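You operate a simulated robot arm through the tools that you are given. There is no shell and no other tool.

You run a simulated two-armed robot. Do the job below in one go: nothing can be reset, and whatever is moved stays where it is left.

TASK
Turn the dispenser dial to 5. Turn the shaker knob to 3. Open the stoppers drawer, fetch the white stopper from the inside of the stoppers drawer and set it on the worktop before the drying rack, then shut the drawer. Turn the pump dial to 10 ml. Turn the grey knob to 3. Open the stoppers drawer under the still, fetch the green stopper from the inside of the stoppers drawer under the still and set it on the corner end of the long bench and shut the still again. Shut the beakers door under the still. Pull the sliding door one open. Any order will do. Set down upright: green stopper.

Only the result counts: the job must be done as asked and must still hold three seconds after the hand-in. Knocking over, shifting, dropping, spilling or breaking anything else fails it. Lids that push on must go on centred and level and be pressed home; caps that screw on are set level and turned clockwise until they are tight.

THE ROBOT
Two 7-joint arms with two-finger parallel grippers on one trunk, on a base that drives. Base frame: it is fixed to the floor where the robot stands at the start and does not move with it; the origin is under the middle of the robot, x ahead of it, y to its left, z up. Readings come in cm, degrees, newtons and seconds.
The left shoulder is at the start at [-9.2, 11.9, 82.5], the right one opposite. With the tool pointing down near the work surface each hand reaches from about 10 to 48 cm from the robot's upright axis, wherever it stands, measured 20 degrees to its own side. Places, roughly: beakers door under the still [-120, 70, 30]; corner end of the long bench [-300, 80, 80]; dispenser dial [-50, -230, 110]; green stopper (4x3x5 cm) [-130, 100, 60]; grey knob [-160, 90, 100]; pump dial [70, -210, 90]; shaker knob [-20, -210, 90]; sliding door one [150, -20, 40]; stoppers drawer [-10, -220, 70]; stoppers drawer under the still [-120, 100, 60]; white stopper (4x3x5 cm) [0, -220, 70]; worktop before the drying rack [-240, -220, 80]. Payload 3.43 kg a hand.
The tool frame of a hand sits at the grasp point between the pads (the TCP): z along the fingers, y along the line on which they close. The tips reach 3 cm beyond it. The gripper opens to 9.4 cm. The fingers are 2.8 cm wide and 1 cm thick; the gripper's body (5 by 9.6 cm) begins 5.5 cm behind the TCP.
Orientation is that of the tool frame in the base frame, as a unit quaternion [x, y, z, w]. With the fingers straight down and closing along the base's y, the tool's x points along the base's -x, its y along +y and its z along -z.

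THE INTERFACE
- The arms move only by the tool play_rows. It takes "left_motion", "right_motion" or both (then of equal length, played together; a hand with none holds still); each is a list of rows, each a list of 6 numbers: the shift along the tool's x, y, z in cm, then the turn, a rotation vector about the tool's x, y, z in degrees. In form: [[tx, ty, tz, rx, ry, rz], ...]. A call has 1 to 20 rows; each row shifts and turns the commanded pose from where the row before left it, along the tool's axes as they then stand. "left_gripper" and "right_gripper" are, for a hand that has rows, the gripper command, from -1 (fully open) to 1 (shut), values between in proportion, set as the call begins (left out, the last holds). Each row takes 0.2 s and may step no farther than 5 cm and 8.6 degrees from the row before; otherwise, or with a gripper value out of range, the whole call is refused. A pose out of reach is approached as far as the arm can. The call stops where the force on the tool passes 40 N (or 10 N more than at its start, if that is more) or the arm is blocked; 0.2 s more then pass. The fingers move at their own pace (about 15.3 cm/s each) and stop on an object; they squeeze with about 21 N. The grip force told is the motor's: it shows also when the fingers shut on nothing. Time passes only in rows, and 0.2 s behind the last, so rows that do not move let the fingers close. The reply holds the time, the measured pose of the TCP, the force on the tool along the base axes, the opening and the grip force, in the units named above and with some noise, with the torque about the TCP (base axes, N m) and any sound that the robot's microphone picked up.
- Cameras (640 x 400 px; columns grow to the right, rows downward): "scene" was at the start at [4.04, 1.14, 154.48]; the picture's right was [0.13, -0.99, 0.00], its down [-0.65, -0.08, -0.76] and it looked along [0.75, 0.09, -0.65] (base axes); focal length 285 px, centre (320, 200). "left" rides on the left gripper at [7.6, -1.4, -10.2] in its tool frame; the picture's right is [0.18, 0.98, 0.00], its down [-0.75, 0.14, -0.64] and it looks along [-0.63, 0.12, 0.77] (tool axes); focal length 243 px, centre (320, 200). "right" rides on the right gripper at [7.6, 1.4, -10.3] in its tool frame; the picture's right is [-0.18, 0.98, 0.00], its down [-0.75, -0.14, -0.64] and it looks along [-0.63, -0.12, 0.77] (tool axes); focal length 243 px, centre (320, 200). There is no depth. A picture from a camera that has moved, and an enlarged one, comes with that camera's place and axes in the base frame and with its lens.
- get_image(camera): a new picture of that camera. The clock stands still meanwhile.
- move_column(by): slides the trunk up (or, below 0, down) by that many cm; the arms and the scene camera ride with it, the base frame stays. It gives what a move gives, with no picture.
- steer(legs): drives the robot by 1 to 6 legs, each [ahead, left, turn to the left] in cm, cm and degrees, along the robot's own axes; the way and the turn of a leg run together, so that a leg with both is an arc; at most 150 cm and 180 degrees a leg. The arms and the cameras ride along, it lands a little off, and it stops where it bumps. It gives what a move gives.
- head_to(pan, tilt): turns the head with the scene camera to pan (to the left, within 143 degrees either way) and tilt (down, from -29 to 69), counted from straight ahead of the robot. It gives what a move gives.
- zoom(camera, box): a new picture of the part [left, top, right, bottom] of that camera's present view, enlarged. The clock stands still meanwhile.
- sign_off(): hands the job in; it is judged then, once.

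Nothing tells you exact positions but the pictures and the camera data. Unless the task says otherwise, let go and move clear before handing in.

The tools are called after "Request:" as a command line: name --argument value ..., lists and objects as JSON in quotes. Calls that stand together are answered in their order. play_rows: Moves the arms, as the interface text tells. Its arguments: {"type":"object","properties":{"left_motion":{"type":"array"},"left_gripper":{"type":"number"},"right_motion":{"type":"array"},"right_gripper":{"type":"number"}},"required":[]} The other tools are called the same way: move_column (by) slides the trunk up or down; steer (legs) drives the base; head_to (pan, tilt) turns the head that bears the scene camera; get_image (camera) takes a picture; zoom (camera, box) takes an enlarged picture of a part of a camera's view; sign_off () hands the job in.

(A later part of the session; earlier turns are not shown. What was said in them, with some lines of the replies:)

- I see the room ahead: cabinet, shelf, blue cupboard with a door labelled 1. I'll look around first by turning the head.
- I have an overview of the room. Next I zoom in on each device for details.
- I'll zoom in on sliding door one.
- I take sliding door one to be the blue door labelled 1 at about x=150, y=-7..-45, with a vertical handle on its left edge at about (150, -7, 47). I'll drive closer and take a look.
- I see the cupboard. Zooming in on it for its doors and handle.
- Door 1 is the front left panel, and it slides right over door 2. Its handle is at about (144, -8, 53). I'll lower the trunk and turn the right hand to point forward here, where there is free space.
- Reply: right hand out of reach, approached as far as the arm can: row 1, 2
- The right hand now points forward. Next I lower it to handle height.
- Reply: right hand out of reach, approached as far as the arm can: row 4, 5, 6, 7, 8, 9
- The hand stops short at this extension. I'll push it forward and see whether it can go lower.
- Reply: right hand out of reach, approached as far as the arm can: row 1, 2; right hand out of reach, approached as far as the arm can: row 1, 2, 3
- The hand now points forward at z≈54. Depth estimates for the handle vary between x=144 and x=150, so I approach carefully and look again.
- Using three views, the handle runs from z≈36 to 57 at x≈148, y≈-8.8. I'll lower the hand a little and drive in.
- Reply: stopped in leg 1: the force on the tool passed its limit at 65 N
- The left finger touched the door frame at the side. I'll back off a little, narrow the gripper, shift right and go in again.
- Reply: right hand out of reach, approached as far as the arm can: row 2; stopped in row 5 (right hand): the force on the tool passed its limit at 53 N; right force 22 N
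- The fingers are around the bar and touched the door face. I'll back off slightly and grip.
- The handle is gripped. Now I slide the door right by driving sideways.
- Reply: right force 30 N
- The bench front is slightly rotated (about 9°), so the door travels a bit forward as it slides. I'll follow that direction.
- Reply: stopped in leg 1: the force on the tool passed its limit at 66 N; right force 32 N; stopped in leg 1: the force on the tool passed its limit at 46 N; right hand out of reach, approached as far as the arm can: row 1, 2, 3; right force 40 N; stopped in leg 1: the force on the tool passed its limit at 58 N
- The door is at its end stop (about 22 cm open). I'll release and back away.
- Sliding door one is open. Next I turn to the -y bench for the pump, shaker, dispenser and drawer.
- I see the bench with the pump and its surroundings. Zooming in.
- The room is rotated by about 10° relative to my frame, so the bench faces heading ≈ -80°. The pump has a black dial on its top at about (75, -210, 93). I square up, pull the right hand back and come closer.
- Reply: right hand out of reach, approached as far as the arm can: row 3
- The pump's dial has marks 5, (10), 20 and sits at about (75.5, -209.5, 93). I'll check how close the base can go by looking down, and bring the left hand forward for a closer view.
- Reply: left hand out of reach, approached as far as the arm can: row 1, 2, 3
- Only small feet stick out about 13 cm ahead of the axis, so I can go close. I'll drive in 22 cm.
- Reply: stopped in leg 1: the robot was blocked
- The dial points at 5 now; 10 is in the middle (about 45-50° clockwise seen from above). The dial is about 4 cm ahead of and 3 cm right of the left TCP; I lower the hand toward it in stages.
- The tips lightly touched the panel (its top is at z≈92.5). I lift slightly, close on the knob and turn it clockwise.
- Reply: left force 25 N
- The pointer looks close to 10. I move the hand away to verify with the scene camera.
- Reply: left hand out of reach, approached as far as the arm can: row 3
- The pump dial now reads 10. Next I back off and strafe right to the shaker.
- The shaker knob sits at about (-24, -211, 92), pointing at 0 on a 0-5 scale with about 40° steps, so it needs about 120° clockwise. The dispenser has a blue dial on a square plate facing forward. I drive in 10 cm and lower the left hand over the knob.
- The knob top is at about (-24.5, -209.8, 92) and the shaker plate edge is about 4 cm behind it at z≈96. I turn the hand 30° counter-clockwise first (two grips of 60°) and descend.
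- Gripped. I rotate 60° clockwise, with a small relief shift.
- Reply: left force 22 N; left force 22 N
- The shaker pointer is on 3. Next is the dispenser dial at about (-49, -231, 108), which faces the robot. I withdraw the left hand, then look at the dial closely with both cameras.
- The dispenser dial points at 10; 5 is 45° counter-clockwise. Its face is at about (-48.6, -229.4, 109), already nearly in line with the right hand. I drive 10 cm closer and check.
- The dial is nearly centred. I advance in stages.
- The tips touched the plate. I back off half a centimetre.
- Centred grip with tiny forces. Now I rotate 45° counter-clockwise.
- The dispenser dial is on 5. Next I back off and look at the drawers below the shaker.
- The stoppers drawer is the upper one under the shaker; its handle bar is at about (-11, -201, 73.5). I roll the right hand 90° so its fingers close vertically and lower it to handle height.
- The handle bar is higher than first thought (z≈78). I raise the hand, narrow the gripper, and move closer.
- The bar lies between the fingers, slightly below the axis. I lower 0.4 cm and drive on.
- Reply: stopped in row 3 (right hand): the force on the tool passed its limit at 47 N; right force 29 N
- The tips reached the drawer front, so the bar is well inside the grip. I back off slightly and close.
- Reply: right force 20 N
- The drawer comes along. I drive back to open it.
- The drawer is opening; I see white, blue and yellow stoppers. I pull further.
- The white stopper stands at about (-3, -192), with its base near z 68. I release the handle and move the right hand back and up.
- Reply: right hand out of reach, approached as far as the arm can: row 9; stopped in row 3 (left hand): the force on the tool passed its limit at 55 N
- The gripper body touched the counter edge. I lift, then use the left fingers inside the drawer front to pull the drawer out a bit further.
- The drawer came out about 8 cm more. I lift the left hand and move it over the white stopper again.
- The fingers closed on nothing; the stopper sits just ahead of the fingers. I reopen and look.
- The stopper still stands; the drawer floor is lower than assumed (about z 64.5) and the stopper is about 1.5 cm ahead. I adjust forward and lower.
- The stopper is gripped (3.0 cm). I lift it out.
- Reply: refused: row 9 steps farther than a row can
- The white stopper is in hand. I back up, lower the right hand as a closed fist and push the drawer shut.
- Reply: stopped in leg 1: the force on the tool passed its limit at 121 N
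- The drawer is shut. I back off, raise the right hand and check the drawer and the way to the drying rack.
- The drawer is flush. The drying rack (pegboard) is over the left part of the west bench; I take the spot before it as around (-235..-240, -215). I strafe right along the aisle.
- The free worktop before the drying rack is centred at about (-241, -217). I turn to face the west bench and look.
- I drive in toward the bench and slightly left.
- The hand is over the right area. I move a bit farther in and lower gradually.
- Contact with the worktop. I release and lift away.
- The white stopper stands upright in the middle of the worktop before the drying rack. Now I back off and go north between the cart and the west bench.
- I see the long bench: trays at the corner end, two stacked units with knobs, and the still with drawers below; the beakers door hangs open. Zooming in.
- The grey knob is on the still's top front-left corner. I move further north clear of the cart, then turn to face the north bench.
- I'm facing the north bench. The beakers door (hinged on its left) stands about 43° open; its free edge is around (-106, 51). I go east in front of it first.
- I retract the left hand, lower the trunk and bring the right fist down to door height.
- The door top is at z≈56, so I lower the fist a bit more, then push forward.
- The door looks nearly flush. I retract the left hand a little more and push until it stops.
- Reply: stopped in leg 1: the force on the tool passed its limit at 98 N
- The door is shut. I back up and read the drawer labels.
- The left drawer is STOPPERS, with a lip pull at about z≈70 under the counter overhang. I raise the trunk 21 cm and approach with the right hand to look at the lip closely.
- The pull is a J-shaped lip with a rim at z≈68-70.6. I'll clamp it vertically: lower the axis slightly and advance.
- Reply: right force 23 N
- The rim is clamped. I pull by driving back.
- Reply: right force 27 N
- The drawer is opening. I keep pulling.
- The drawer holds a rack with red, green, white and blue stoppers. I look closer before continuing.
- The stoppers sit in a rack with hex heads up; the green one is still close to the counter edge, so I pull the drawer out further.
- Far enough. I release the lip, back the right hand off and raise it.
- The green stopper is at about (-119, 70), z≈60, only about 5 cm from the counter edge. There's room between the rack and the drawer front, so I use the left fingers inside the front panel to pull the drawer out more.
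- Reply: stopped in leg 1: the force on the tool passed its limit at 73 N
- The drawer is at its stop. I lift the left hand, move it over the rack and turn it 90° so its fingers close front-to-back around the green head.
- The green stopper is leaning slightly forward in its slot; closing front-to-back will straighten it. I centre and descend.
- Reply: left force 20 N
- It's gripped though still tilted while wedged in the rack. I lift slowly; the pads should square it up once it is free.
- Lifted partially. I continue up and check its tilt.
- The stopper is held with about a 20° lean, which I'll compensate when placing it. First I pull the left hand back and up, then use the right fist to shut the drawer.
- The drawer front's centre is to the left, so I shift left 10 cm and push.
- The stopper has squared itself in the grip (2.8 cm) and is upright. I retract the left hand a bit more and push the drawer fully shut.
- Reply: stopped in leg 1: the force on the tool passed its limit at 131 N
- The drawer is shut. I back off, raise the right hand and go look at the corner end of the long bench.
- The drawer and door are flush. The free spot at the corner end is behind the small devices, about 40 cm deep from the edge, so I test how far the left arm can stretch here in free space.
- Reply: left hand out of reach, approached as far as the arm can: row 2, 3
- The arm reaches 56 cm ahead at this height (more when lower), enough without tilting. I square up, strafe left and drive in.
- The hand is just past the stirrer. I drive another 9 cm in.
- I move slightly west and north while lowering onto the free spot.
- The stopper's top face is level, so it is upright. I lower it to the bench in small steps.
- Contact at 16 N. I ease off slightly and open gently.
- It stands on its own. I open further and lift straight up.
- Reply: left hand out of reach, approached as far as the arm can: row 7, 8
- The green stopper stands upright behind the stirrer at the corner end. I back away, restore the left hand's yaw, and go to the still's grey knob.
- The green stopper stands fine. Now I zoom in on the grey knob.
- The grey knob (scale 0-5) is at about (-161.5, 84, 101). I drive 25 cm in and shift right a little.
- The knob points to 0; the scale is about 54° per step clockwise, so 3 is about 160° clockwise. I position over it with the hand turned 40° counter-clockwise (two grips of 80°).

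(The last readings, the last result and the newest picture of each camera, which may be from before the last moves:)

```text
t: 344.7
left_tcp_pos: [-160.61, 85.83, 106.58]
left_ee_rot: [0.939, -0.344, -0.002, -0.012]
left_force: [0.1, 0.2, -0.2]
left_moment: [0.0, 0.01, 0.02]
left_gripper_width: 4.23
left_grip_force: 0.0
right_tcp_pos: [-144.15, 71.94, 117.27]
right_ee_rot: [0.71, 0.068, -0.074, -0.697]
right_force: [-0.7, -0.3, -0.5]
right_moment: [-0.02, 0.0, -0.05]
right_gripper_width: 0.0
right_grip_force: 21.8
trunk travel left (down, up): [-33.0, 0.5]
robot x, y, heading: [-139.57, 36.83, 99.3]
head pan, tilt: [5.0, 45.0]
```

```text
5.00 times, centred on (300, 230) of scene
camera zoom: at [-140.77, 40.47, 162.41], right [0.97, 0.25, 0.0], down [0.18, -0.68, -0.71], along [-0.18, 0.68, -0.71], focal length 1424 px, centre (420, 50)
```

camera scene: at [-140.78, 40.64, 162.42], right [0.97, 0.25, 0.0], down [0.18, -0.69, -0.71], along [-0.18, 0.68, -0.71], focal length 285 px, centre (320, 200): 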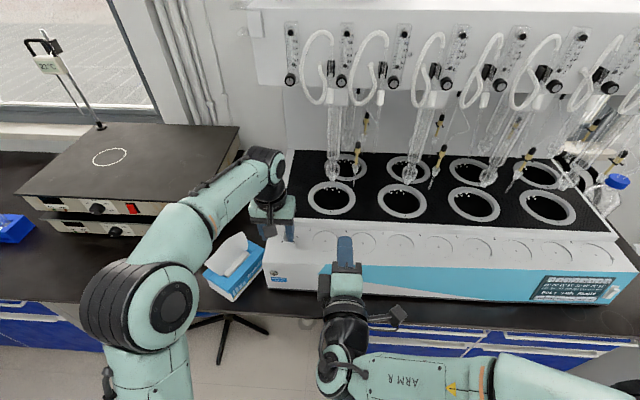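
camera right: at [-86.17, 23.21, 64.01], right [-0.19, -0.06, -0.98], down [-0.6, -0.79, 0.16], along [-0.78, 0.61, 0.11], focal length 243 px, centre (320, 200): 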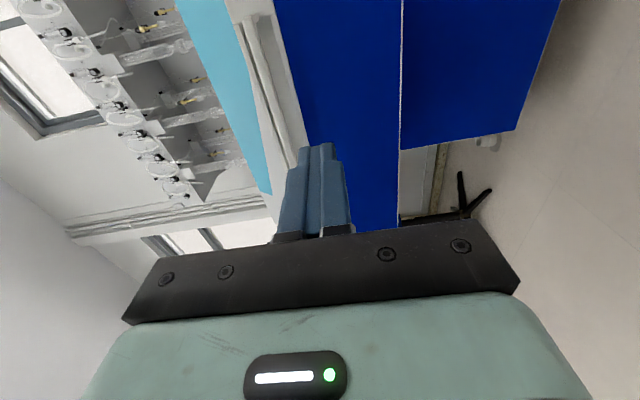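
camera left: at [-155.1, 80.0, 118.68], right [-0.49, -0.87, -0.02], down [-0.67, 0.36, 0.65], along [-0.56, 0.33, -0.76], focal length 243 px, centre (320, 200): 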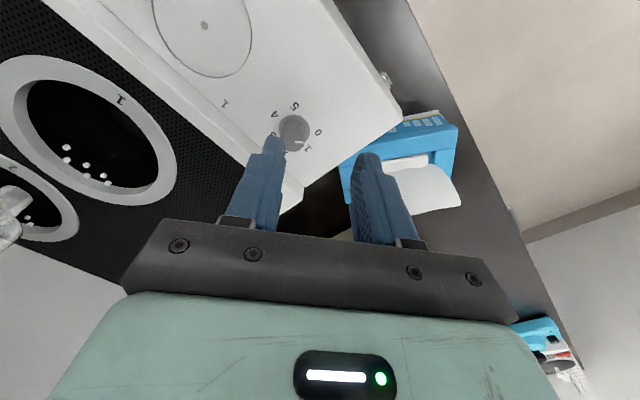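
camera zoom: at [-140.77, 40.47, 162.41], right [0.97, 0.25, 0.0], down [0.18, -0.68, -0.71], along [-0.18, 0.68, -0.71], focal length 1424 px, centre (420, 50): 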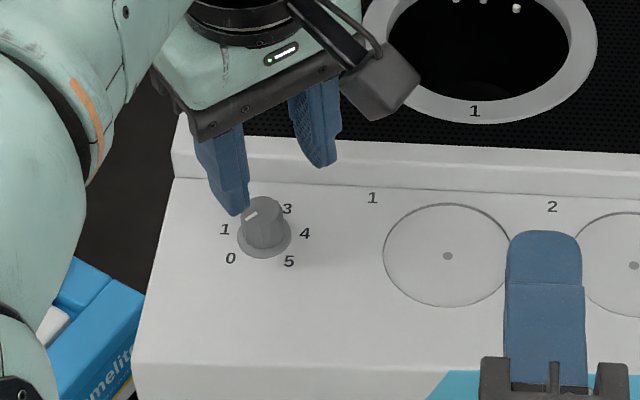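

Request:
play_rows --left_motion '[[-0.4, -0.25, 1, 0, 0, 0], [0, 0, 1.2, 0, 0, 0]]'

Request:
zoom --camera "left" --box '[240, 70, 400, 200]'

Request:
zoom --camera "scene" --box '[250, 190, 350, 270]'

```text
t: 345.3
left_tcp_pos: [-160.85, 86.09, 104.51]
left_ee_rot: [0.939, -0.343, -0.001, -0.011]
left_force: [0.1, -0.4, -0.1]
left_moment: [-0.02, 0.02, -0.02]
left_gripper_width: 4.22
left_grip_force: 0.0
right_tcp_pos: [-144.25, 71.72, 117.4]
right_ee_rot: [0.71, 0.068, -0.073, -0.697]
right_force: [0.6, -0.8, 0.3]
right_moment: [-0.01, 0.02, -0.01]
right_gripper_width: 0.0
right_grip_force: 21.1
trunk travel left (down, up): [-33.0, 0.5]
robot x, y, heading: [-139.72, 36.66, 99.6]
head pan, tilt: [5.0, 45.0]
```

```text
3.08 times, centred on (320, 135) of left
camera zoom: at [-154.28, 82.07, 114.56], right [-0.49, -0.87, -0.02], down [-0.67, 0.36, 0.65], along [-0.56, 0.33, -0.76], focal length 746 px, centre (320, 400)
```

zoom: 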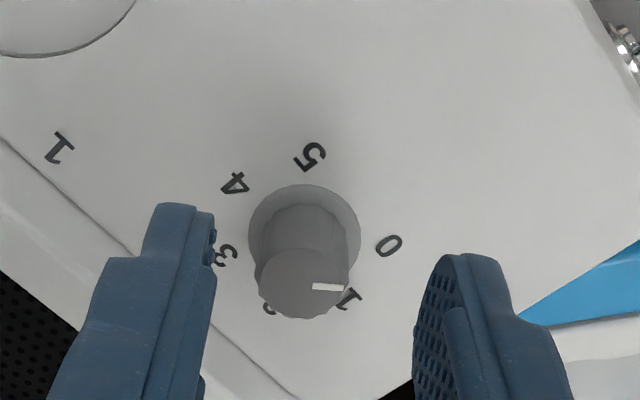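

```text
5.00 times, centred on (300, 230) of scene
camera zoom: at [-140.79, 40.44, 162.41], right [0.97, 0.25, 0.0], down [0.18, -0.68, -0.71], along [-0.18, 0.68, -0.71], focal length 1424 px, centre (420, 50)
```

zoom: 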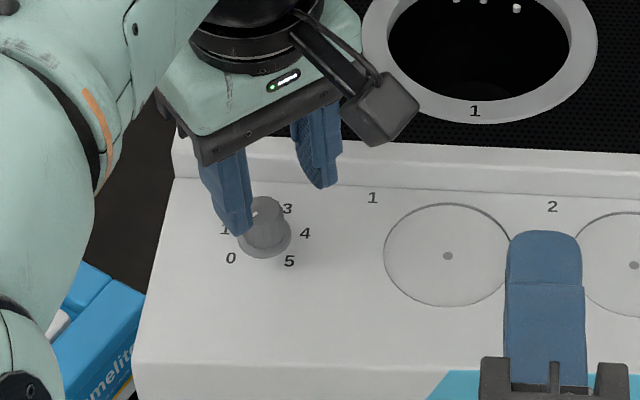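

The knob top is at z≈101. I narrow the gripper (the raised step behind is close), centre and descend.

Request:
play_rows --left_motion '[[-0.5, -0.25, 0, 0, 0, 0], [0, 0, 0.6, 0, 0, 0], [0, 0, 0.6, 0, 0, 0]]' --left_gripper 0.36

Request:
zoom --camera "left" --box '[240, 70, 400, 200]'

Request:
zoom --camera "scene" --box '[250, 190, 350, 270]'

```text
t: 346.1
left_tcp_pos: [-160.98, 86.69, 103.1]
left_ee_rot: [0.939, -0.343, -0.002, -0.012]
left_force: [0.3, 0.4, -0.5]
left_moment: [-0.01, -0.02, 0.01]
left_gripper_width: 3.01
left_grip_force: 0.1
right_tcp_pos: [-144.04, 71.76, 117.33]
right_ee_rot: [0.71, 0.069, -0.071, -0.697]
right_force: [-0.6, -0.2, 0.1]
right_moment: [0.02, -0.02, 0.0]
right_gripper_width: 0.01
right_grip_force: 21.2
trunk travel left (down, up): [-33.0, 0.5]
robot x, y, heading: [-139.45, 36.79, 99.6]
head pan, tilt: [5.0, 45.0]
```

```text
3.08 times, centred on (320, 135) of left
camera zoom: at [-154.52, 82.74, 113.31], right [-0.49, -0.87, -0.02], down [-0.67, 0.36, 0.65], along [-0.56, 0.33, -0.76], focal length 746 px, centre (320, 400)
```

zoom: 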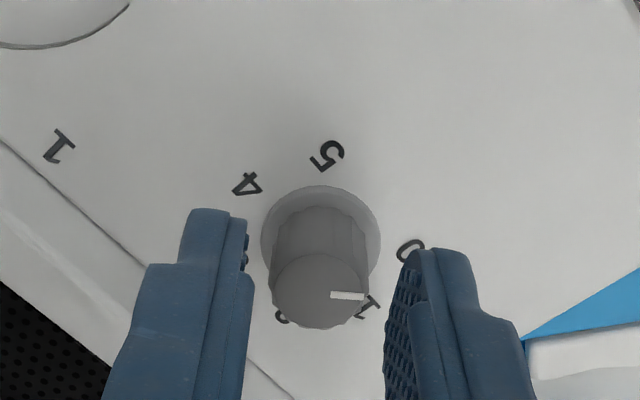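

```text
5.00 times, centred on (300, 230) of scene
camera zoom: at [-140.79, 40.46, 162.41], right [0.97, 0.25, 0.0], down [0.18, -0.68, -0.71], along [-0.18, 0.68, -0.71], focal length 1424 px, centre (420, 50)
```

zoom: 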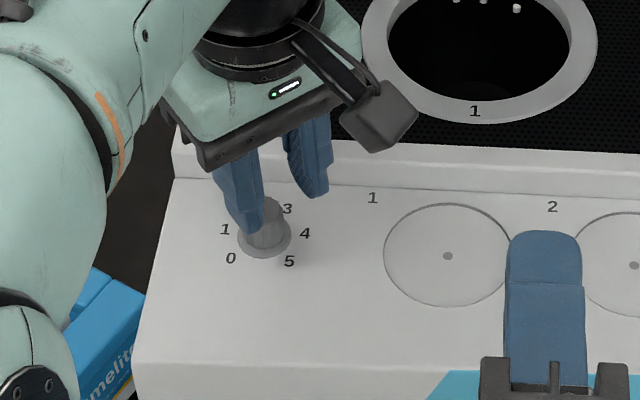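

Request:
play_rows --left_motion '[[0, 0, 0.5, 0, 0, 0], [0, 0, 0.5, 0, 0, 0]]'

Request:
zoom --camera "left" --box '[240, 70, 400, 200]'

```text
t: 346.7
left_tcp_pos: [-161.21, 86.85, 101.96]
left_ee_rot: [0.939, -0.343, -0.002, -0.011]
left_force: [-0.3, 0.8, 0.4]
left_moment: [0.02, 0.04, -0.02]
left_gripper_width: 3.0
left_grip_force: 0.0
right_tcp_pos: [-144.09, 71.74, 117.33]
right_ee_rot: [0.71, 0.068, -0.073, -0.697]
right_force: [0.7, 0.8, -0.3]
right_moment: [-0.02, 0.0, -0.01]
right_gripper_width: 0.0
right_grip_force: 21.3
trunk travel left (down, up): [-33.0, 0.5]
robot x, y, heading: [-139.5, 36.77, 99.6]
head pan, tilt: [5.0, 45.0]
```

```text
3.08 times, centred on (320, 135) of left
camera zoom: at [-154.52, 82.75, 112.29], right [-0.49, -0.87, -0.02], down [-0.67, 0.36, 0.65], along [-0.56, 0.33, -0.76], focal length 746 px, centre (320, 400)
```

zoom: 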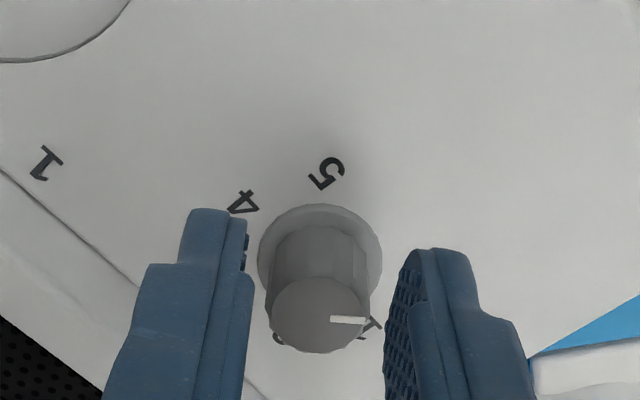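

Request:
play_rows --left_motion '[[0.25, 0, 0.4, 0, 0, 0], [0, 0, 0.3, 0, 0, 0]]'

Request:
play_rows --left_motion '[[0, 0, 0, 0, 0, 0], [0, 0, 0, 0, 0, 0], [0, 0, 0, 0, 0, 0]]' --left_gripper 0.8

Request:
zoom --camera "left" --box '[240, 70, 400, 200]'

```text
t: 347.3
left_tcp_pos: [-160.87, 86.67, 101.42]
left_ee_rot: [0.939, -0.343, -0.002, -0.012]
left_force: [0.4, -0.8, 0.0]
left_moment: [0.0, 0.01, -0.01]
left_gripper_width: 3.03
left_grip_force: 0.0
right_tcp_pos: [-144.22, 71.91, 117.38]
right_ee_rot: [0.71, 0.068, -0.073, -0.697]
right_force: [0.3, -0.9, 0.3]
right_moment: [0.01, 0.01, 0.0]
right_gripper_width: 0.03
right_grip_force: 21.4
trunk travel left (down, up): [-33.0, 0.5]
robot x, y, heading: [-139.13, 36.91, 99.6]
head pan, tilt: [5.0, 45.0]
```

```text
t: 348.1
left_tcp_pos: [-160.99, 86.6, 101.33]
left_ee_rot: [0.939, -0.345, -0.003, -0.013]
left_force: [0.0, -1.2, 0.1]
left_moment: [0.02, 0.02, -0.01]
left_gripper_width: 0.91
left_grip_force: 0.1
right_tcp_pos: [-144.2, 71.89, 117.28]
right_ee_rot: [0.71, 0.067, -0.073, -0.697]
right_force: [0.4, -0.3, -0.9]
right_moment: [0.0, 0.0, 0.01]
right_gripper_width: 0.01
right_grip_force: 20.9
trunk travel left (down, up): [-33.0, 0.5]
robot x, y, heading: [-139.58, 36.52, 99.6]
head pan, tilt: [5.0, 45.0]
```

```text
3.08 times, centred on (320, 135) of left
camera zoom: at [-154.33, 82.61, 111.56], right [-0.49, -0.87, -0.02], down [-0.67, 0.36, 0.65], along [-0.56, 0.33, -0.76], focal length 746 px, centre (320, 400)
```

zoom: 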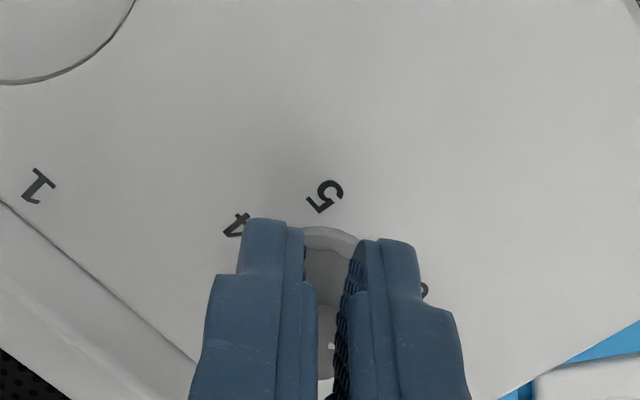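

The fingers closed above/in front of the knob; it is lower and farther than estimated (about (-162.4, 87.6, 98)). I reopen, shift forward and look again.

Request:
play_rows --left_motion '[[0, 0, -0.5, 0, 0, 0], [0, 0, 0, 0, 0, 0], [-0.9, 0, 0, 0, 0, 0], [-0.8, 0, 0, 0, 0, 0]]' --left_gripper 0.36

Request:
zoom --camera "left" --box '[240, 70, 400, 200]'

Request:
zoom --camera "scene" --box '[250, 190, 350, 270]'

```text
t: 349.1
left_tcp_pos: [-162.2, 87.66, 101.93]
left_ee_rot: [0.939, -0.343, -0.002, -0.012]
left_force: [-0.5, -0.7, 0.5]
left_moment: [0.04, 0.0, 0.02]
left_gripper_width: 3.02
left_grip_force: 0.1
right_tcp_pos: [-144.17, 71.82, 117.41]
right_ee_rot: [0.71, 0.069, -0.072, -0.697]
right_force: [-0.2, 0.3, -0.7]
right_moment: [0.01, 0.01, 0.0]
right_gripper_width: 0.0
right_grip_force: 20.8
trunk travel left (down, up): [-33.0, 0.5]
robot x, y, heading: [-139.34, 37.06, 99.2]
head pan, tilt: [5.0, 45.0]
```

```text
3.08 times, centred on (320, 135) of left
camera zoom: at [-155.66, 83.62, 112.06], right [-0.49, -0.87, -0.02], down [-0.67, 0.36, 0.65], along [-0.56, 0.34, -0.76], focal length 746 px, centre (320, 400)
```

zoom: 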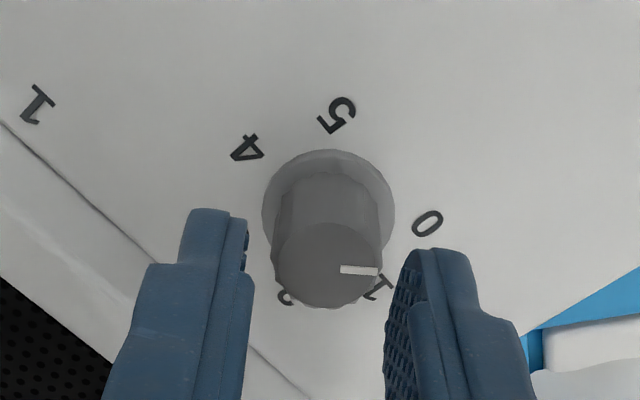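

```text
5.00 times, centred on (300, 230) of scene
camera zoom: at [-140.8, 40.46, 162.41], right [0.97, 0.25, 0.0], down [0.18, -0.68, -0.71], along [-0.18, 0.68, -0.71], focal length 1424 px, centre (420, 50)
```

zoom: 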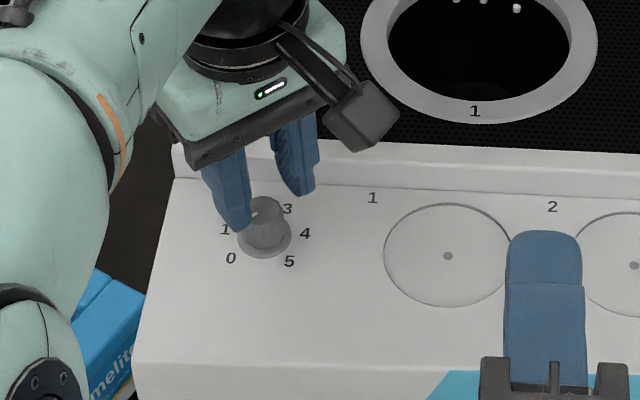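

Request:
play_rows --left_motion '[[-0.9, 0.35, 0, 0, 0, 0], [0, 0, 1, 0, 0, 0], [0, 0, 1, 0, 0, 0]]'

Request:
zoom --camera "left" --box '[240, 70, 400, 200]'

Request:
zoom --camera "scene" --box '[250, 190, 350, 270]'

```text
t: 349.9
left_tcp_pos: [-163.13, 88.09, 99.88]
left_ee_rot: [0.939, -0.343, -0.001, -0.011]
left_force: [0.4, 0.0, 0.1]
left_moment: [0.01, 0.02, -0.02]
left_gripper_width: 3.01
left_grip_force: 0.1
right_tcp_pos: [-144.11, 71.77, 117.39]
right_ee_rot: [0.71, 0.069, -0.071, -0.698]
right_force: [-0.3, -0.1, -0.1]
right_moment: [0.05, 0.04, 0.04]
right_gripper_width: 0.0
right_grip_force: 21.0
trunk travel left (down, up): [-33.0, 0.5]
robot x, y, heading: [-139.77, 36.94, 99.5]
head pan, tilt: [5.0, 45.0]
```

```text
3.08 times, centred on (320, 135) of left
camera zoom: at [-156.54, 83.95, 110.11], right [-0.49, -0.87, -0.02], down [-0.67, 0.36, 0.65], along [-0.56, 0.33, -0.76], focal length 746 px, centre (320, 400)
```

zoom: 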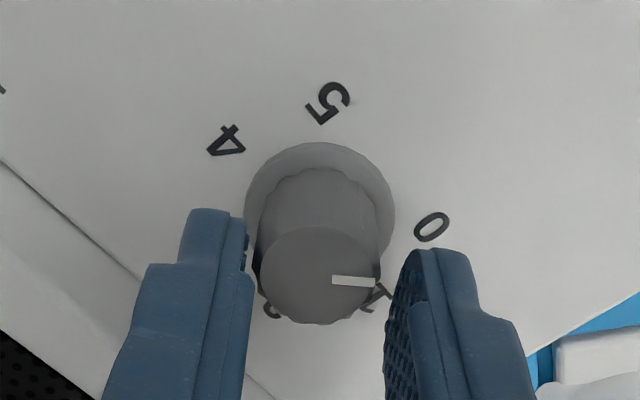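

```text
5.00 times, centred on (300, 230) of scene
camera zoom: at [-140.79, 40.45, 162.41], right [0.97, 0.25, 0.0], down [0.18, -0.68, -0.71], along [-0.18, 0.68, -0.71], focal length 1424 px, centre (420, 50)
```

zoom: 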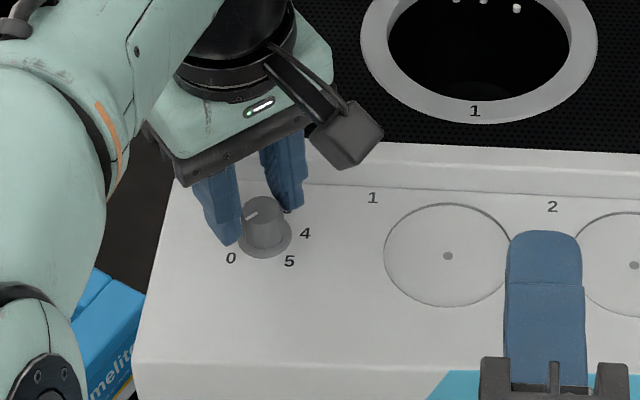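

Request:
play_rows --left_motion '[[0, 0, 0.6, 0, 0, 0], [0, 0, 0.6, 0, 0, 0]]'

Request:
play_rows --left_motion '[[0, 0, 0, 0, 0, 0], [0, 0, 0, 0, 0, 0], [0, 0, 0, 0, 0, 0]]' --left_gripper 0.8

Request:
zoom --camera "left" --box '[240, 70, 400, 200]'

```text
t: 350.5
left_tcp_pos: [-163.07, 87.99, 98.86]
left_ee_rot: [0.939, -0.344, -0.002, -0.012]
left_force: [0.5, -0.4, 1.3]
left_moment: [0.03, -0.02, -0.01]
left_gripper_width: 3.02
left_grip_force: 0.0
right_tcp_pos: [-144.16, 71.92, 117.4]
right_ee_rot: [0.709, 0.068, -0.072, -0.698]
right_force: [-0.5, 0.2, -0.6]
right_moment: [0.0, -0.01, -0.05]
right_gripper_width: 0.0
right_grip_force: 21.3
trunk travel left (down, up): [-33.0, 0.5]
robot x, y, heading: [-139.04, 37.06, 99.6]
head pan, tilt: [5.0, 45.0]
```

```text
t: 351.3
left_tcp_pos: [-163.24, 87.9, 98.82]
left_ee_rot: [0.939, -0.343, -0.002, -0.012]
left_force: [-2.3, -2.6, 4.2]
left_moment: [-0.62, 0.14, -0.02]
left_gripper_width: 2.79
left_grip_force: 16.5
right_tcp_pos: [-144.28, 71.74, 117.41]
right_ee_rot: [0.71, 0.068, -0.072, -0.697]
right_force: [-0.5, 0.5, -0.3]
right_moment: [0.0, -0.04, 0.05]
right_gripper_width: 0.01
right_grip_force: 20.9
trunk travel left (down, up): [-33.0, 0.5]
robot x, y, heading: [-139.45, 36.48, 99.4]
head pan, tilt: [5.0, 45.0]
```

```text
3.08 times, centred on (320, 135) of left
camera zoom: at [-156.62, 83.97, 108.98], right [-0.49, -0.87, -0.02], down [-0.67, 0.36, 0.65], along [-0.56, 0.33, -0.76], focal length 746 px, centre (320, 400)
```

zoom: 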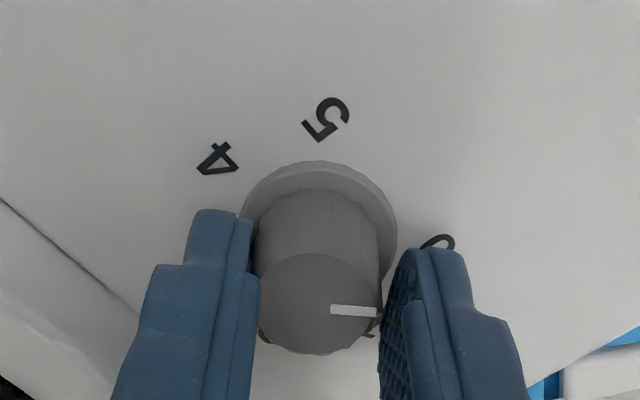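

Gripped (2.8 cm). I turn 80° clockwise.

Request:
play_rows --left_motion '[[0, 0, 0, 0, 0, 8], [0, 0, 0, 0, 0, 8], [0, 0, 0, 0, 0, 8], [0, 0, 0, 0, 0, 8], [0, 0, 0, 0, 0, 8], [0, 0, 0, 0, 0, 8], [0, 0, 0, 0, 0, 8], [0, 0, 0, 0, 0, 8], [0, 0, 0, 0, 0, 8], [0, 0, 0, 0, 0, 8]]' --left_gripper 1

Request:
zoom --camera "left" --box '[240, 70, 400, 200]'

Request:
zoom --camera "scene" --box '[250, 190, 350, 270]'

```text
t: 353.5
left_tcp_pos: [-162.52, 87.99, 98.9]
left_ee_rot: [-0.498, 0.867, 0.007, 0.011]
left_force: [24.8, -11.6, -3.1]
left_moment: [-0.56, -0.9, 0.01]
left_gripper_width: 2.33
left_grip_force: 44.8
right_tcp_pos: [-143.91, 71.69, 117.37]
right_ee_rot: [0.71, 0.067, -0.073, -0.698]
right_force: [-0.1, 0.2, 0.3]
right_moment: [-0.02, -0.02, 0.01]
right_gripper_width: 0.02
right_grip_force: 20.5
trunk travel left (down, up): [-33.0, 0.5]
robot x, y, heading: [-139.07, 37.15, 99.6]
head pan, tilt: [5.0, 45.0]
```

```text
3.08 times, centred on (320, 135) of left
camera zoom: at [-165.36, 80.46, 108.9], right [-0.94, 0.34, 0.0], down [0.25, 0.71, 0.66], along [0.23, 0.62, -0.75], focal length 746 px, centre (320, 400)
```

zoom: 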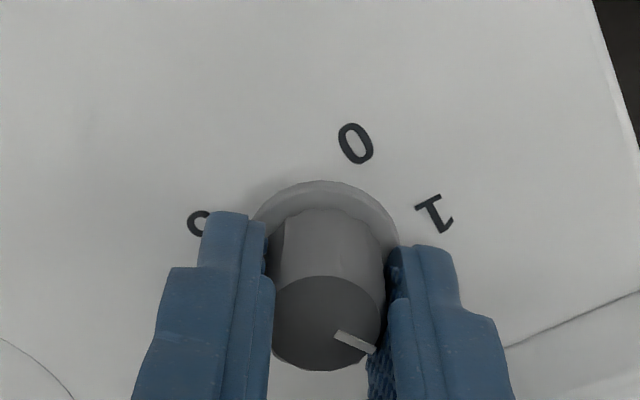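

```text
5.00 times, centred on (300, 230) of scene
camera zoom: at [-140.4, 40.29, 162.41], right [0.97, 0.25, 0.0], down [0.18, -0.68, -0.71], along [-0.18, 0.69, -0.71], focal length 1424 px, centre (420, 50)
```

zoom: 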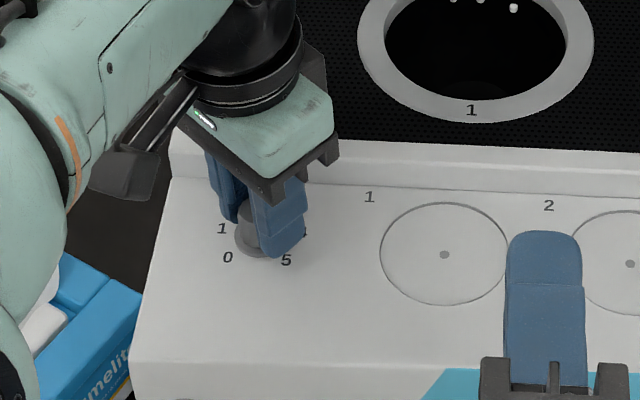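

The knob has come to about 2. I relieve the side force and turn on toward 3.

Request:
play_rows --left_motion '[[0, -0.4, 0, 0, 0, 8], [0, 0, 0, 0, 0, 8], [0, 0, 0, 0, 0, 8], [0, 0, 0, 0, 0, 8], [0, 0, 0, 0, 0, 8]]'

Request:
zoom --camera "left" --box '[240, 70, 400, 200]'

Request:
zoom --camera "scene" --box '[250, 190, 350, 270]'

```text
t: 354.7
left_tcp_pos: [-162.45, 87.89, 98.82]
left_ee_rot: [-0.172, 0.985, 0.01, 0.006]
left_force: [15.2, -3.5, 4.2]
left_moment: [-0.57, -1.79, 0.03]
left_gripper_width: 2.34
left_grip_force: 44.3
right_tcp_pos: [-144.01, 71.77, 117.5]
right_ee_rot: [0.71, 0.068, -0.073, -0.697]
right_force: [-0.5, -0.8, 1.0]
right_moment: [0.03, -0.01, -0.01]
right_gripper_width: 0.0
right_grip_force: 21.2
trunk travel left (down, up): [-33.0, 0.5]
robot x, y, heading: [-139.17, 36.77, 99.4]
head pan, tilt: [5.0, 45.0]
```

```text
3.08 times, centred on (320, 135) of left
camera zoom: at [-169.32, 83.7, 108.96], right [-0.51, 0.86, 0.02], down [0.66, 0.37, 0.66], along [0.56, 0.34, -0.75], focal length 746 px, centre (320, 400)
```

zoom: 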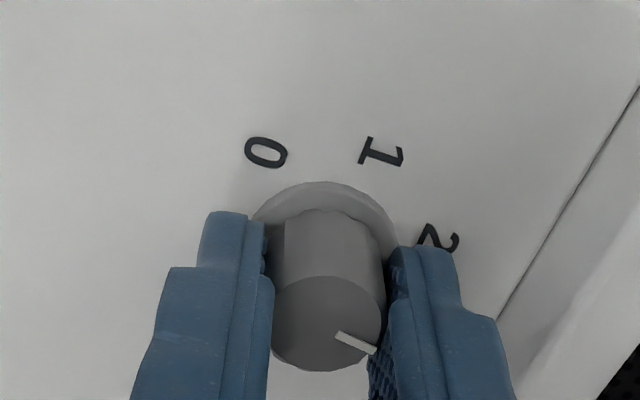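

```text
5.00 times, centred on (300, 230) of scene
camera zoom: at [-140.55, 40.35, 162.42], right [0.97, 0.25, 0.0], down [0.18, -0.68, -0.71], along [-0.18, 0.68, -0.71], focal length 1424 px, centre (420, 50)
```

zoom: 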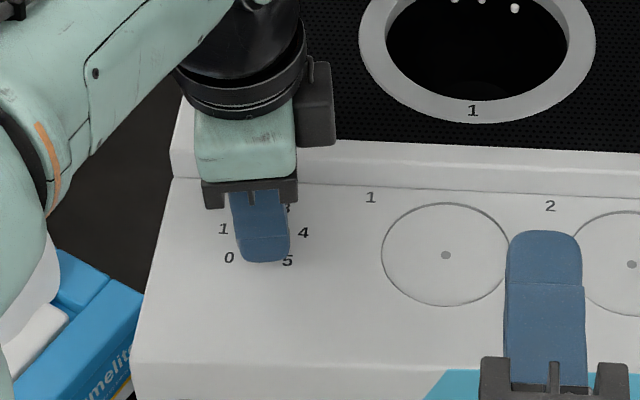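

Close; about 14° more to go.

Request:
play_rows --left_motion '[[0, -0.2, 0, 0, 0, 7], [0, 0, 0, 0, 0, 7], [0, 0, 0, 0, 0, 0]]'

Request:
play_rows --left_motion '[[0, 0, 0, 0, 0, 0], [0, 0, 0, 0, 0, 0], [0, 0, -2, 0, 0, 0], [0, 0, -4, 0, 0, 0], [0, 0, -3, 0, 0, -8], [0, 0, 0, 0, 0, -8]]' --left_gripper 0.3

Request:
zoom --camera "left" --box '[240, 50, 400, 180]'

Request:
zoom --camera "scene" --box '[260, 200, 320, 250]'

```text
t: 355.5
left_tcp_pos: [-162.3, 87.68, 98.89]
left_ee_rot: [-0.05, 0.999, 0.012, 0.004]
left_force: [14.5, 3.8, 5.5]
left_moment: [-0.74, -1.5, -0.01]
left_gripper_width: 2.39
left_grip_force: 45.2
right_tcp_pos: [-143.99, 71.74, 117.38]
right_ee_rot: [0.71, 0.069, -0.073, -0.697]
right_force: [-0.4, -0.1, -0.8]
right_moment: [-0.01, 0.0, -0.01]
right_gripper_width: 0.01
right_grip_force: 20.9
trunk travel left (down, up): [-33.0, 0.5]
robot x, y, heading: [-139.53, 36.82, 99.4]
head pan, tilt: [5.0, 45.0]
```

```text
t: 356.9
left_tcp_pos: [-162.63, 87.56, 107.78]
left_ee_rot: [-0.189, 0.982, 0.012, 0.004]
left_force: [0.1, -1.0, -0.4]
left_moment: [-0.04, 0.01, -0.01]
left_gripper_width: 3.26
left_grip_force: 0.1
right_tcp_pos: [-144.18, 71.76, 117.27]
right_ee_rot: [0.71, 0.068, -0.072, -0.697]
right_force: [-0.3, -0.2, -0.2]
right_moment: [0.0, 0.02, 0.0]
right_gripper_width: 0.01
right_grip_force: 21.1
trunk travel left (down, up): [-33.0, 0.5]
robot x, y, heading: [-139.63, 36.99, 99.5]
head pan, tilt: [5.0, 45.0]
```

```text
3.08 times, centred on (320, 115) of left
camera zoom: at [-169.34, 83.18, 117.94], right [-0.54, 0.84, 0.02], down [0.64, 0.4, 0.65], along [0.54, 0.36, -0.76], focal length 746 px, centre (320, 462)
```

zoom: 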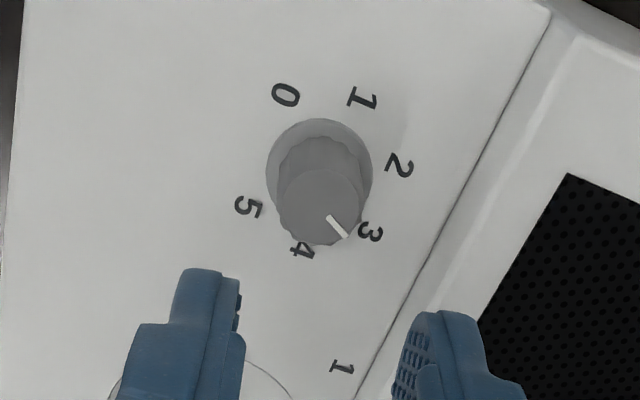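

```text
8.00 times, centred on (290, 225) of scene
camera zoom: at [-140.8, 40.44, 162.41], right [0.97, 0.25, 0.0], down [0.18, -0.68, -0.71], along [-0.18, 0.68, -0.71], focal length 2278 px, centre (560, 0)
```

zoom: 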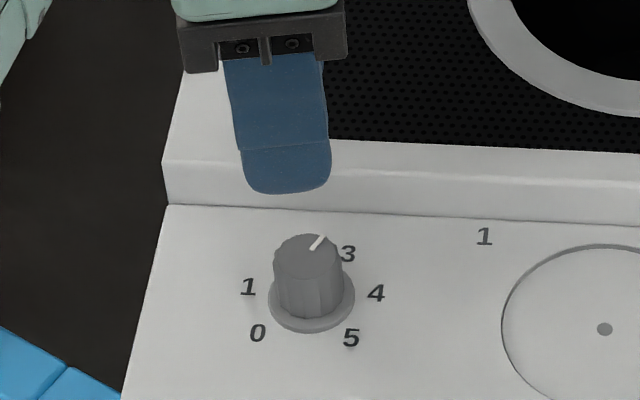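

The pointer is on 3. I back the robot away from the still and do a last check.

Request:
steer --legs '[[-30, 0, 0]]'

Request:
zoom --camera "scene" --box '[250, 120, 480, 320]'

Request:
head_to --pan 45 --tilt 30

Request:
get_image --camera "scene"

Request:
head_to --pan 120 --tilt 22

Request:
get_image --camera "scene"

Request:
head_to --pan -140 --tilt 15

Request:
get_image --camera "scene"

```text
t: 359.0
left_tcp_pos: [-157.62, 57.57, 107.84]
left_ee_rot: [-0.189, 0.982, 0.012, 0.004]
left_force: [0.2, 0.9, 0.6]
left_moment: [-0.02, 0.03, -0.02]
left_gripper_width: 3.26
left_grip_force: 0.1
right_tcp_pos: [-139.15, 41.95, 117.45]
right_ee_rot: [0.71, 0.07, -0.073, -0.697]
right_force: [-0.7, -0.1, -0.2]
right_moment: [0.04, 0.0, -0.02]
right_gripper_width: 0.0
right_grip_force: 20.9
trunk travel left (down, up): [-33.0, 0.5]
robot x, y, heading: [-134.42, 6.65, 99.5]
head pan, tilt: [5.0, 45.0]
```

```text
2.00 times, centred on (365, 220) of scene
camera zoom: at [-135.7, 10.46, 162.43], right [0.97, 0.25, 0.0], down [0.18, -0.68, -0.71], along [-0.18, 0.68, -0.71], focal length 570 px, centre (230, 160)
```

zoom: 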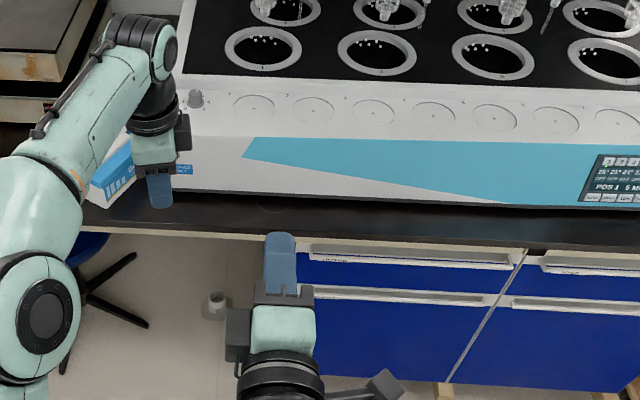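

```text
t: 360.1
left_tcp_pos: [-157.64, 57.45, 107.66]
left_ee_rot: [-0.19, 0.982, 0.011, 0.003]
left_force: [0.3, -0.4, 0.2]
left_moment: [-0.01, 0.02, -0.02]
left_gripper_width: 3.27
left_grip_force: 0.0
right_tcp_pos: [-139.13, 41.85, 117.41]
right_ee_rot: [0.71, 0.069, -0.073, -0.697]
right_force: [0.5, -1.3, 0.4]
right_moment: [0.02, 0.01, 0.02]
right_gripper_width: 0.0
right_grip_force: 21.1
trunk travel left (down, up): [-33.0, 0.5]
robot x, y, heading: [-134.45, 7.08, 99.6]
head pan, tilt: [45.0, 30.0]
```

```text
taken
camera scene: at [-141.0, 7.81, 164.67], right [0.58, 0.82, 0.0], down [0.41, -0.29, -0.87], along [-0.71, 0.5, -0.5], focal length 285 px, centre (320, 200)
```

scene: 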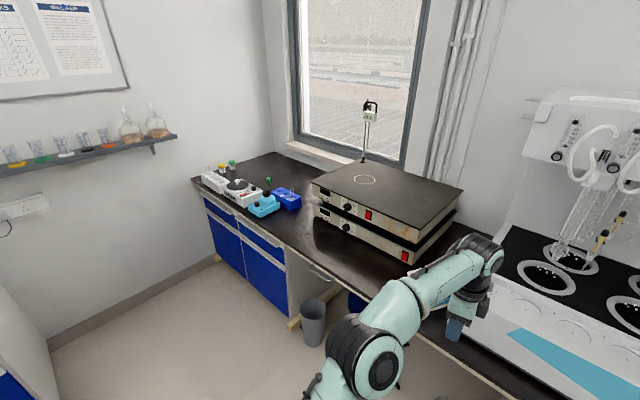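

```text
t: 361.5
left_tcp_pos: [-157.65, 57.44, 107.79]
left_ee_rot: [-0.19, 0.982, 0.011, 0.004]
left_force: [-0.2, -0.6, 0.2]
left_moment: [-0.01, -0.02, 0.0]
left_gripper_width: 3.3
left_grip_force: 0.0
right_tcp_pos: [-139.14, 41.9, 117.41]
right_ee_rot: [0.71, 0.068, -0.073, -0.697]
right_force: [-0.3, 0.4, 0.8]
right_moment: [0.01, 0.0, -0.01]
right_gripper_width: 0.0
right_grip_force: 21.2
trunk travel left (down, up): [-33.0, 0.5]
robot x, y, heading: [-134.24, 6.74, 99.8]
head pan, tilt: [120.0, 22.0]
```

```text
taken
camera scene: at [-140.77, -3.35, 165.96], right [-0.64, 0.77, 0.0], down [0.29, 0.24, -0.93], along [-0.71, -0.59, -0.37], focal length 285 px, centre (320, 200)
```

scene: 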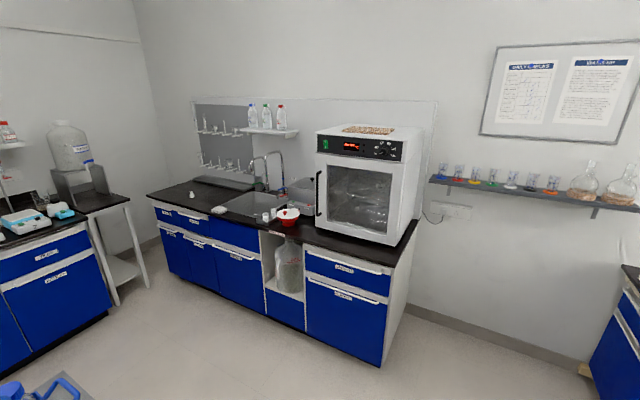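

```text
t: 365.2
left_tcp_pos: [-157.69, 57.56, 107.87]
left_ee_rot: [-0.191, 0.982, 0.012, 0.004]
left_force: [-0.2, -0.2, -0.4]
left_moment: [-0.02, 0.02, 0.0]
left_gripper_width: 3.28
left_grip_force: 0.1
right_tcp_pos: [-139.07, 41.78, 117.39]
right_ee_rot: [0.71, 0.069, -0.073, -0.697]
right_force: [-0.4, -0.4, -0.1]
right_moment: [0.0, -0.02, 0.01]
right_gripper_width: 0.0
right_grip_force: 20.8
trunk travel left (down, up): [-33.0, 0.5]
robot x, y, heading: [-134.63, 6.95, 99.7]
head pan, tilt: [-140.0, 15.0]
```

```text
taken
camera scene: at [-126.5, -3.46, 167.1], right [-0.65, -0.76, 0.0], down [-0.2, 0.17, -0.97], along [0.74, -0.62, -0.26], focal length 285 px, centre (320, 200)
```

scene: 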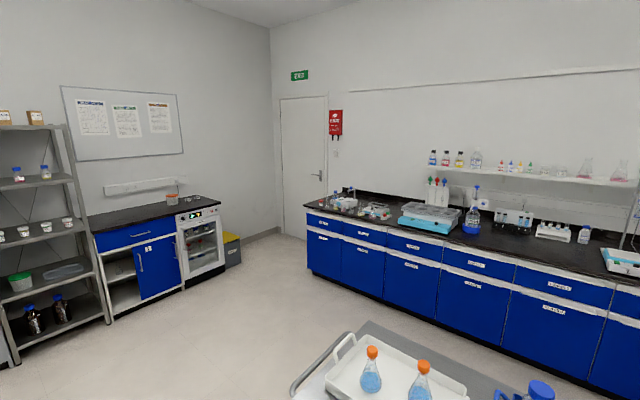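

Everything I can see matches the task: all four dials are set, both drawers and the beakers door are shut, and sliding door one is open. The white stopper stands before the drying rack and the green stopper stands upright at the corner end. Both hands are empty and clear, so I'm handing in.

Request:
sign_off

```text
The job is handed in.
```

I've handed the job in. As far as the last pictures show, every part is done; the hand-in gave no verdict.

| Item | State at hand-in |
|---|---|
| Dispenser dial | on 5 |
| Shaker knob | on 3 |
| Pump dial | on 10 ml |
| Grey knob on the still | on 3 |
| White stopper | on the worktop before the drying rack |
| Stoppers drawer | shut |
| Green stopper | at the corner end of the long bench, about 4 cm from the point you gave |
| Stoppers drawer under the still | shut |
| Beakers door under the still | shut |
| Sliding door one | pulled open about 22 cm, to its stop |

- **Upright:** I set the green stopper down the way it sat in its rack, with the hex head up. I took that to be upright.
- **Drawer contents:** I opened and shut both drawers by driving the robot. The north drawer hit its stop hard enough to trip the force limit. After that the green stopper was leaning in its rack, so the other stoppers in there may have shifted slightly. I didn't look inside either drawer after shutting it.
- **Contact:** the gripper bumped the counter edge above the stoppers drawer and lightly touched the pump panel and the dispenser plate. Nothing appeared to move.
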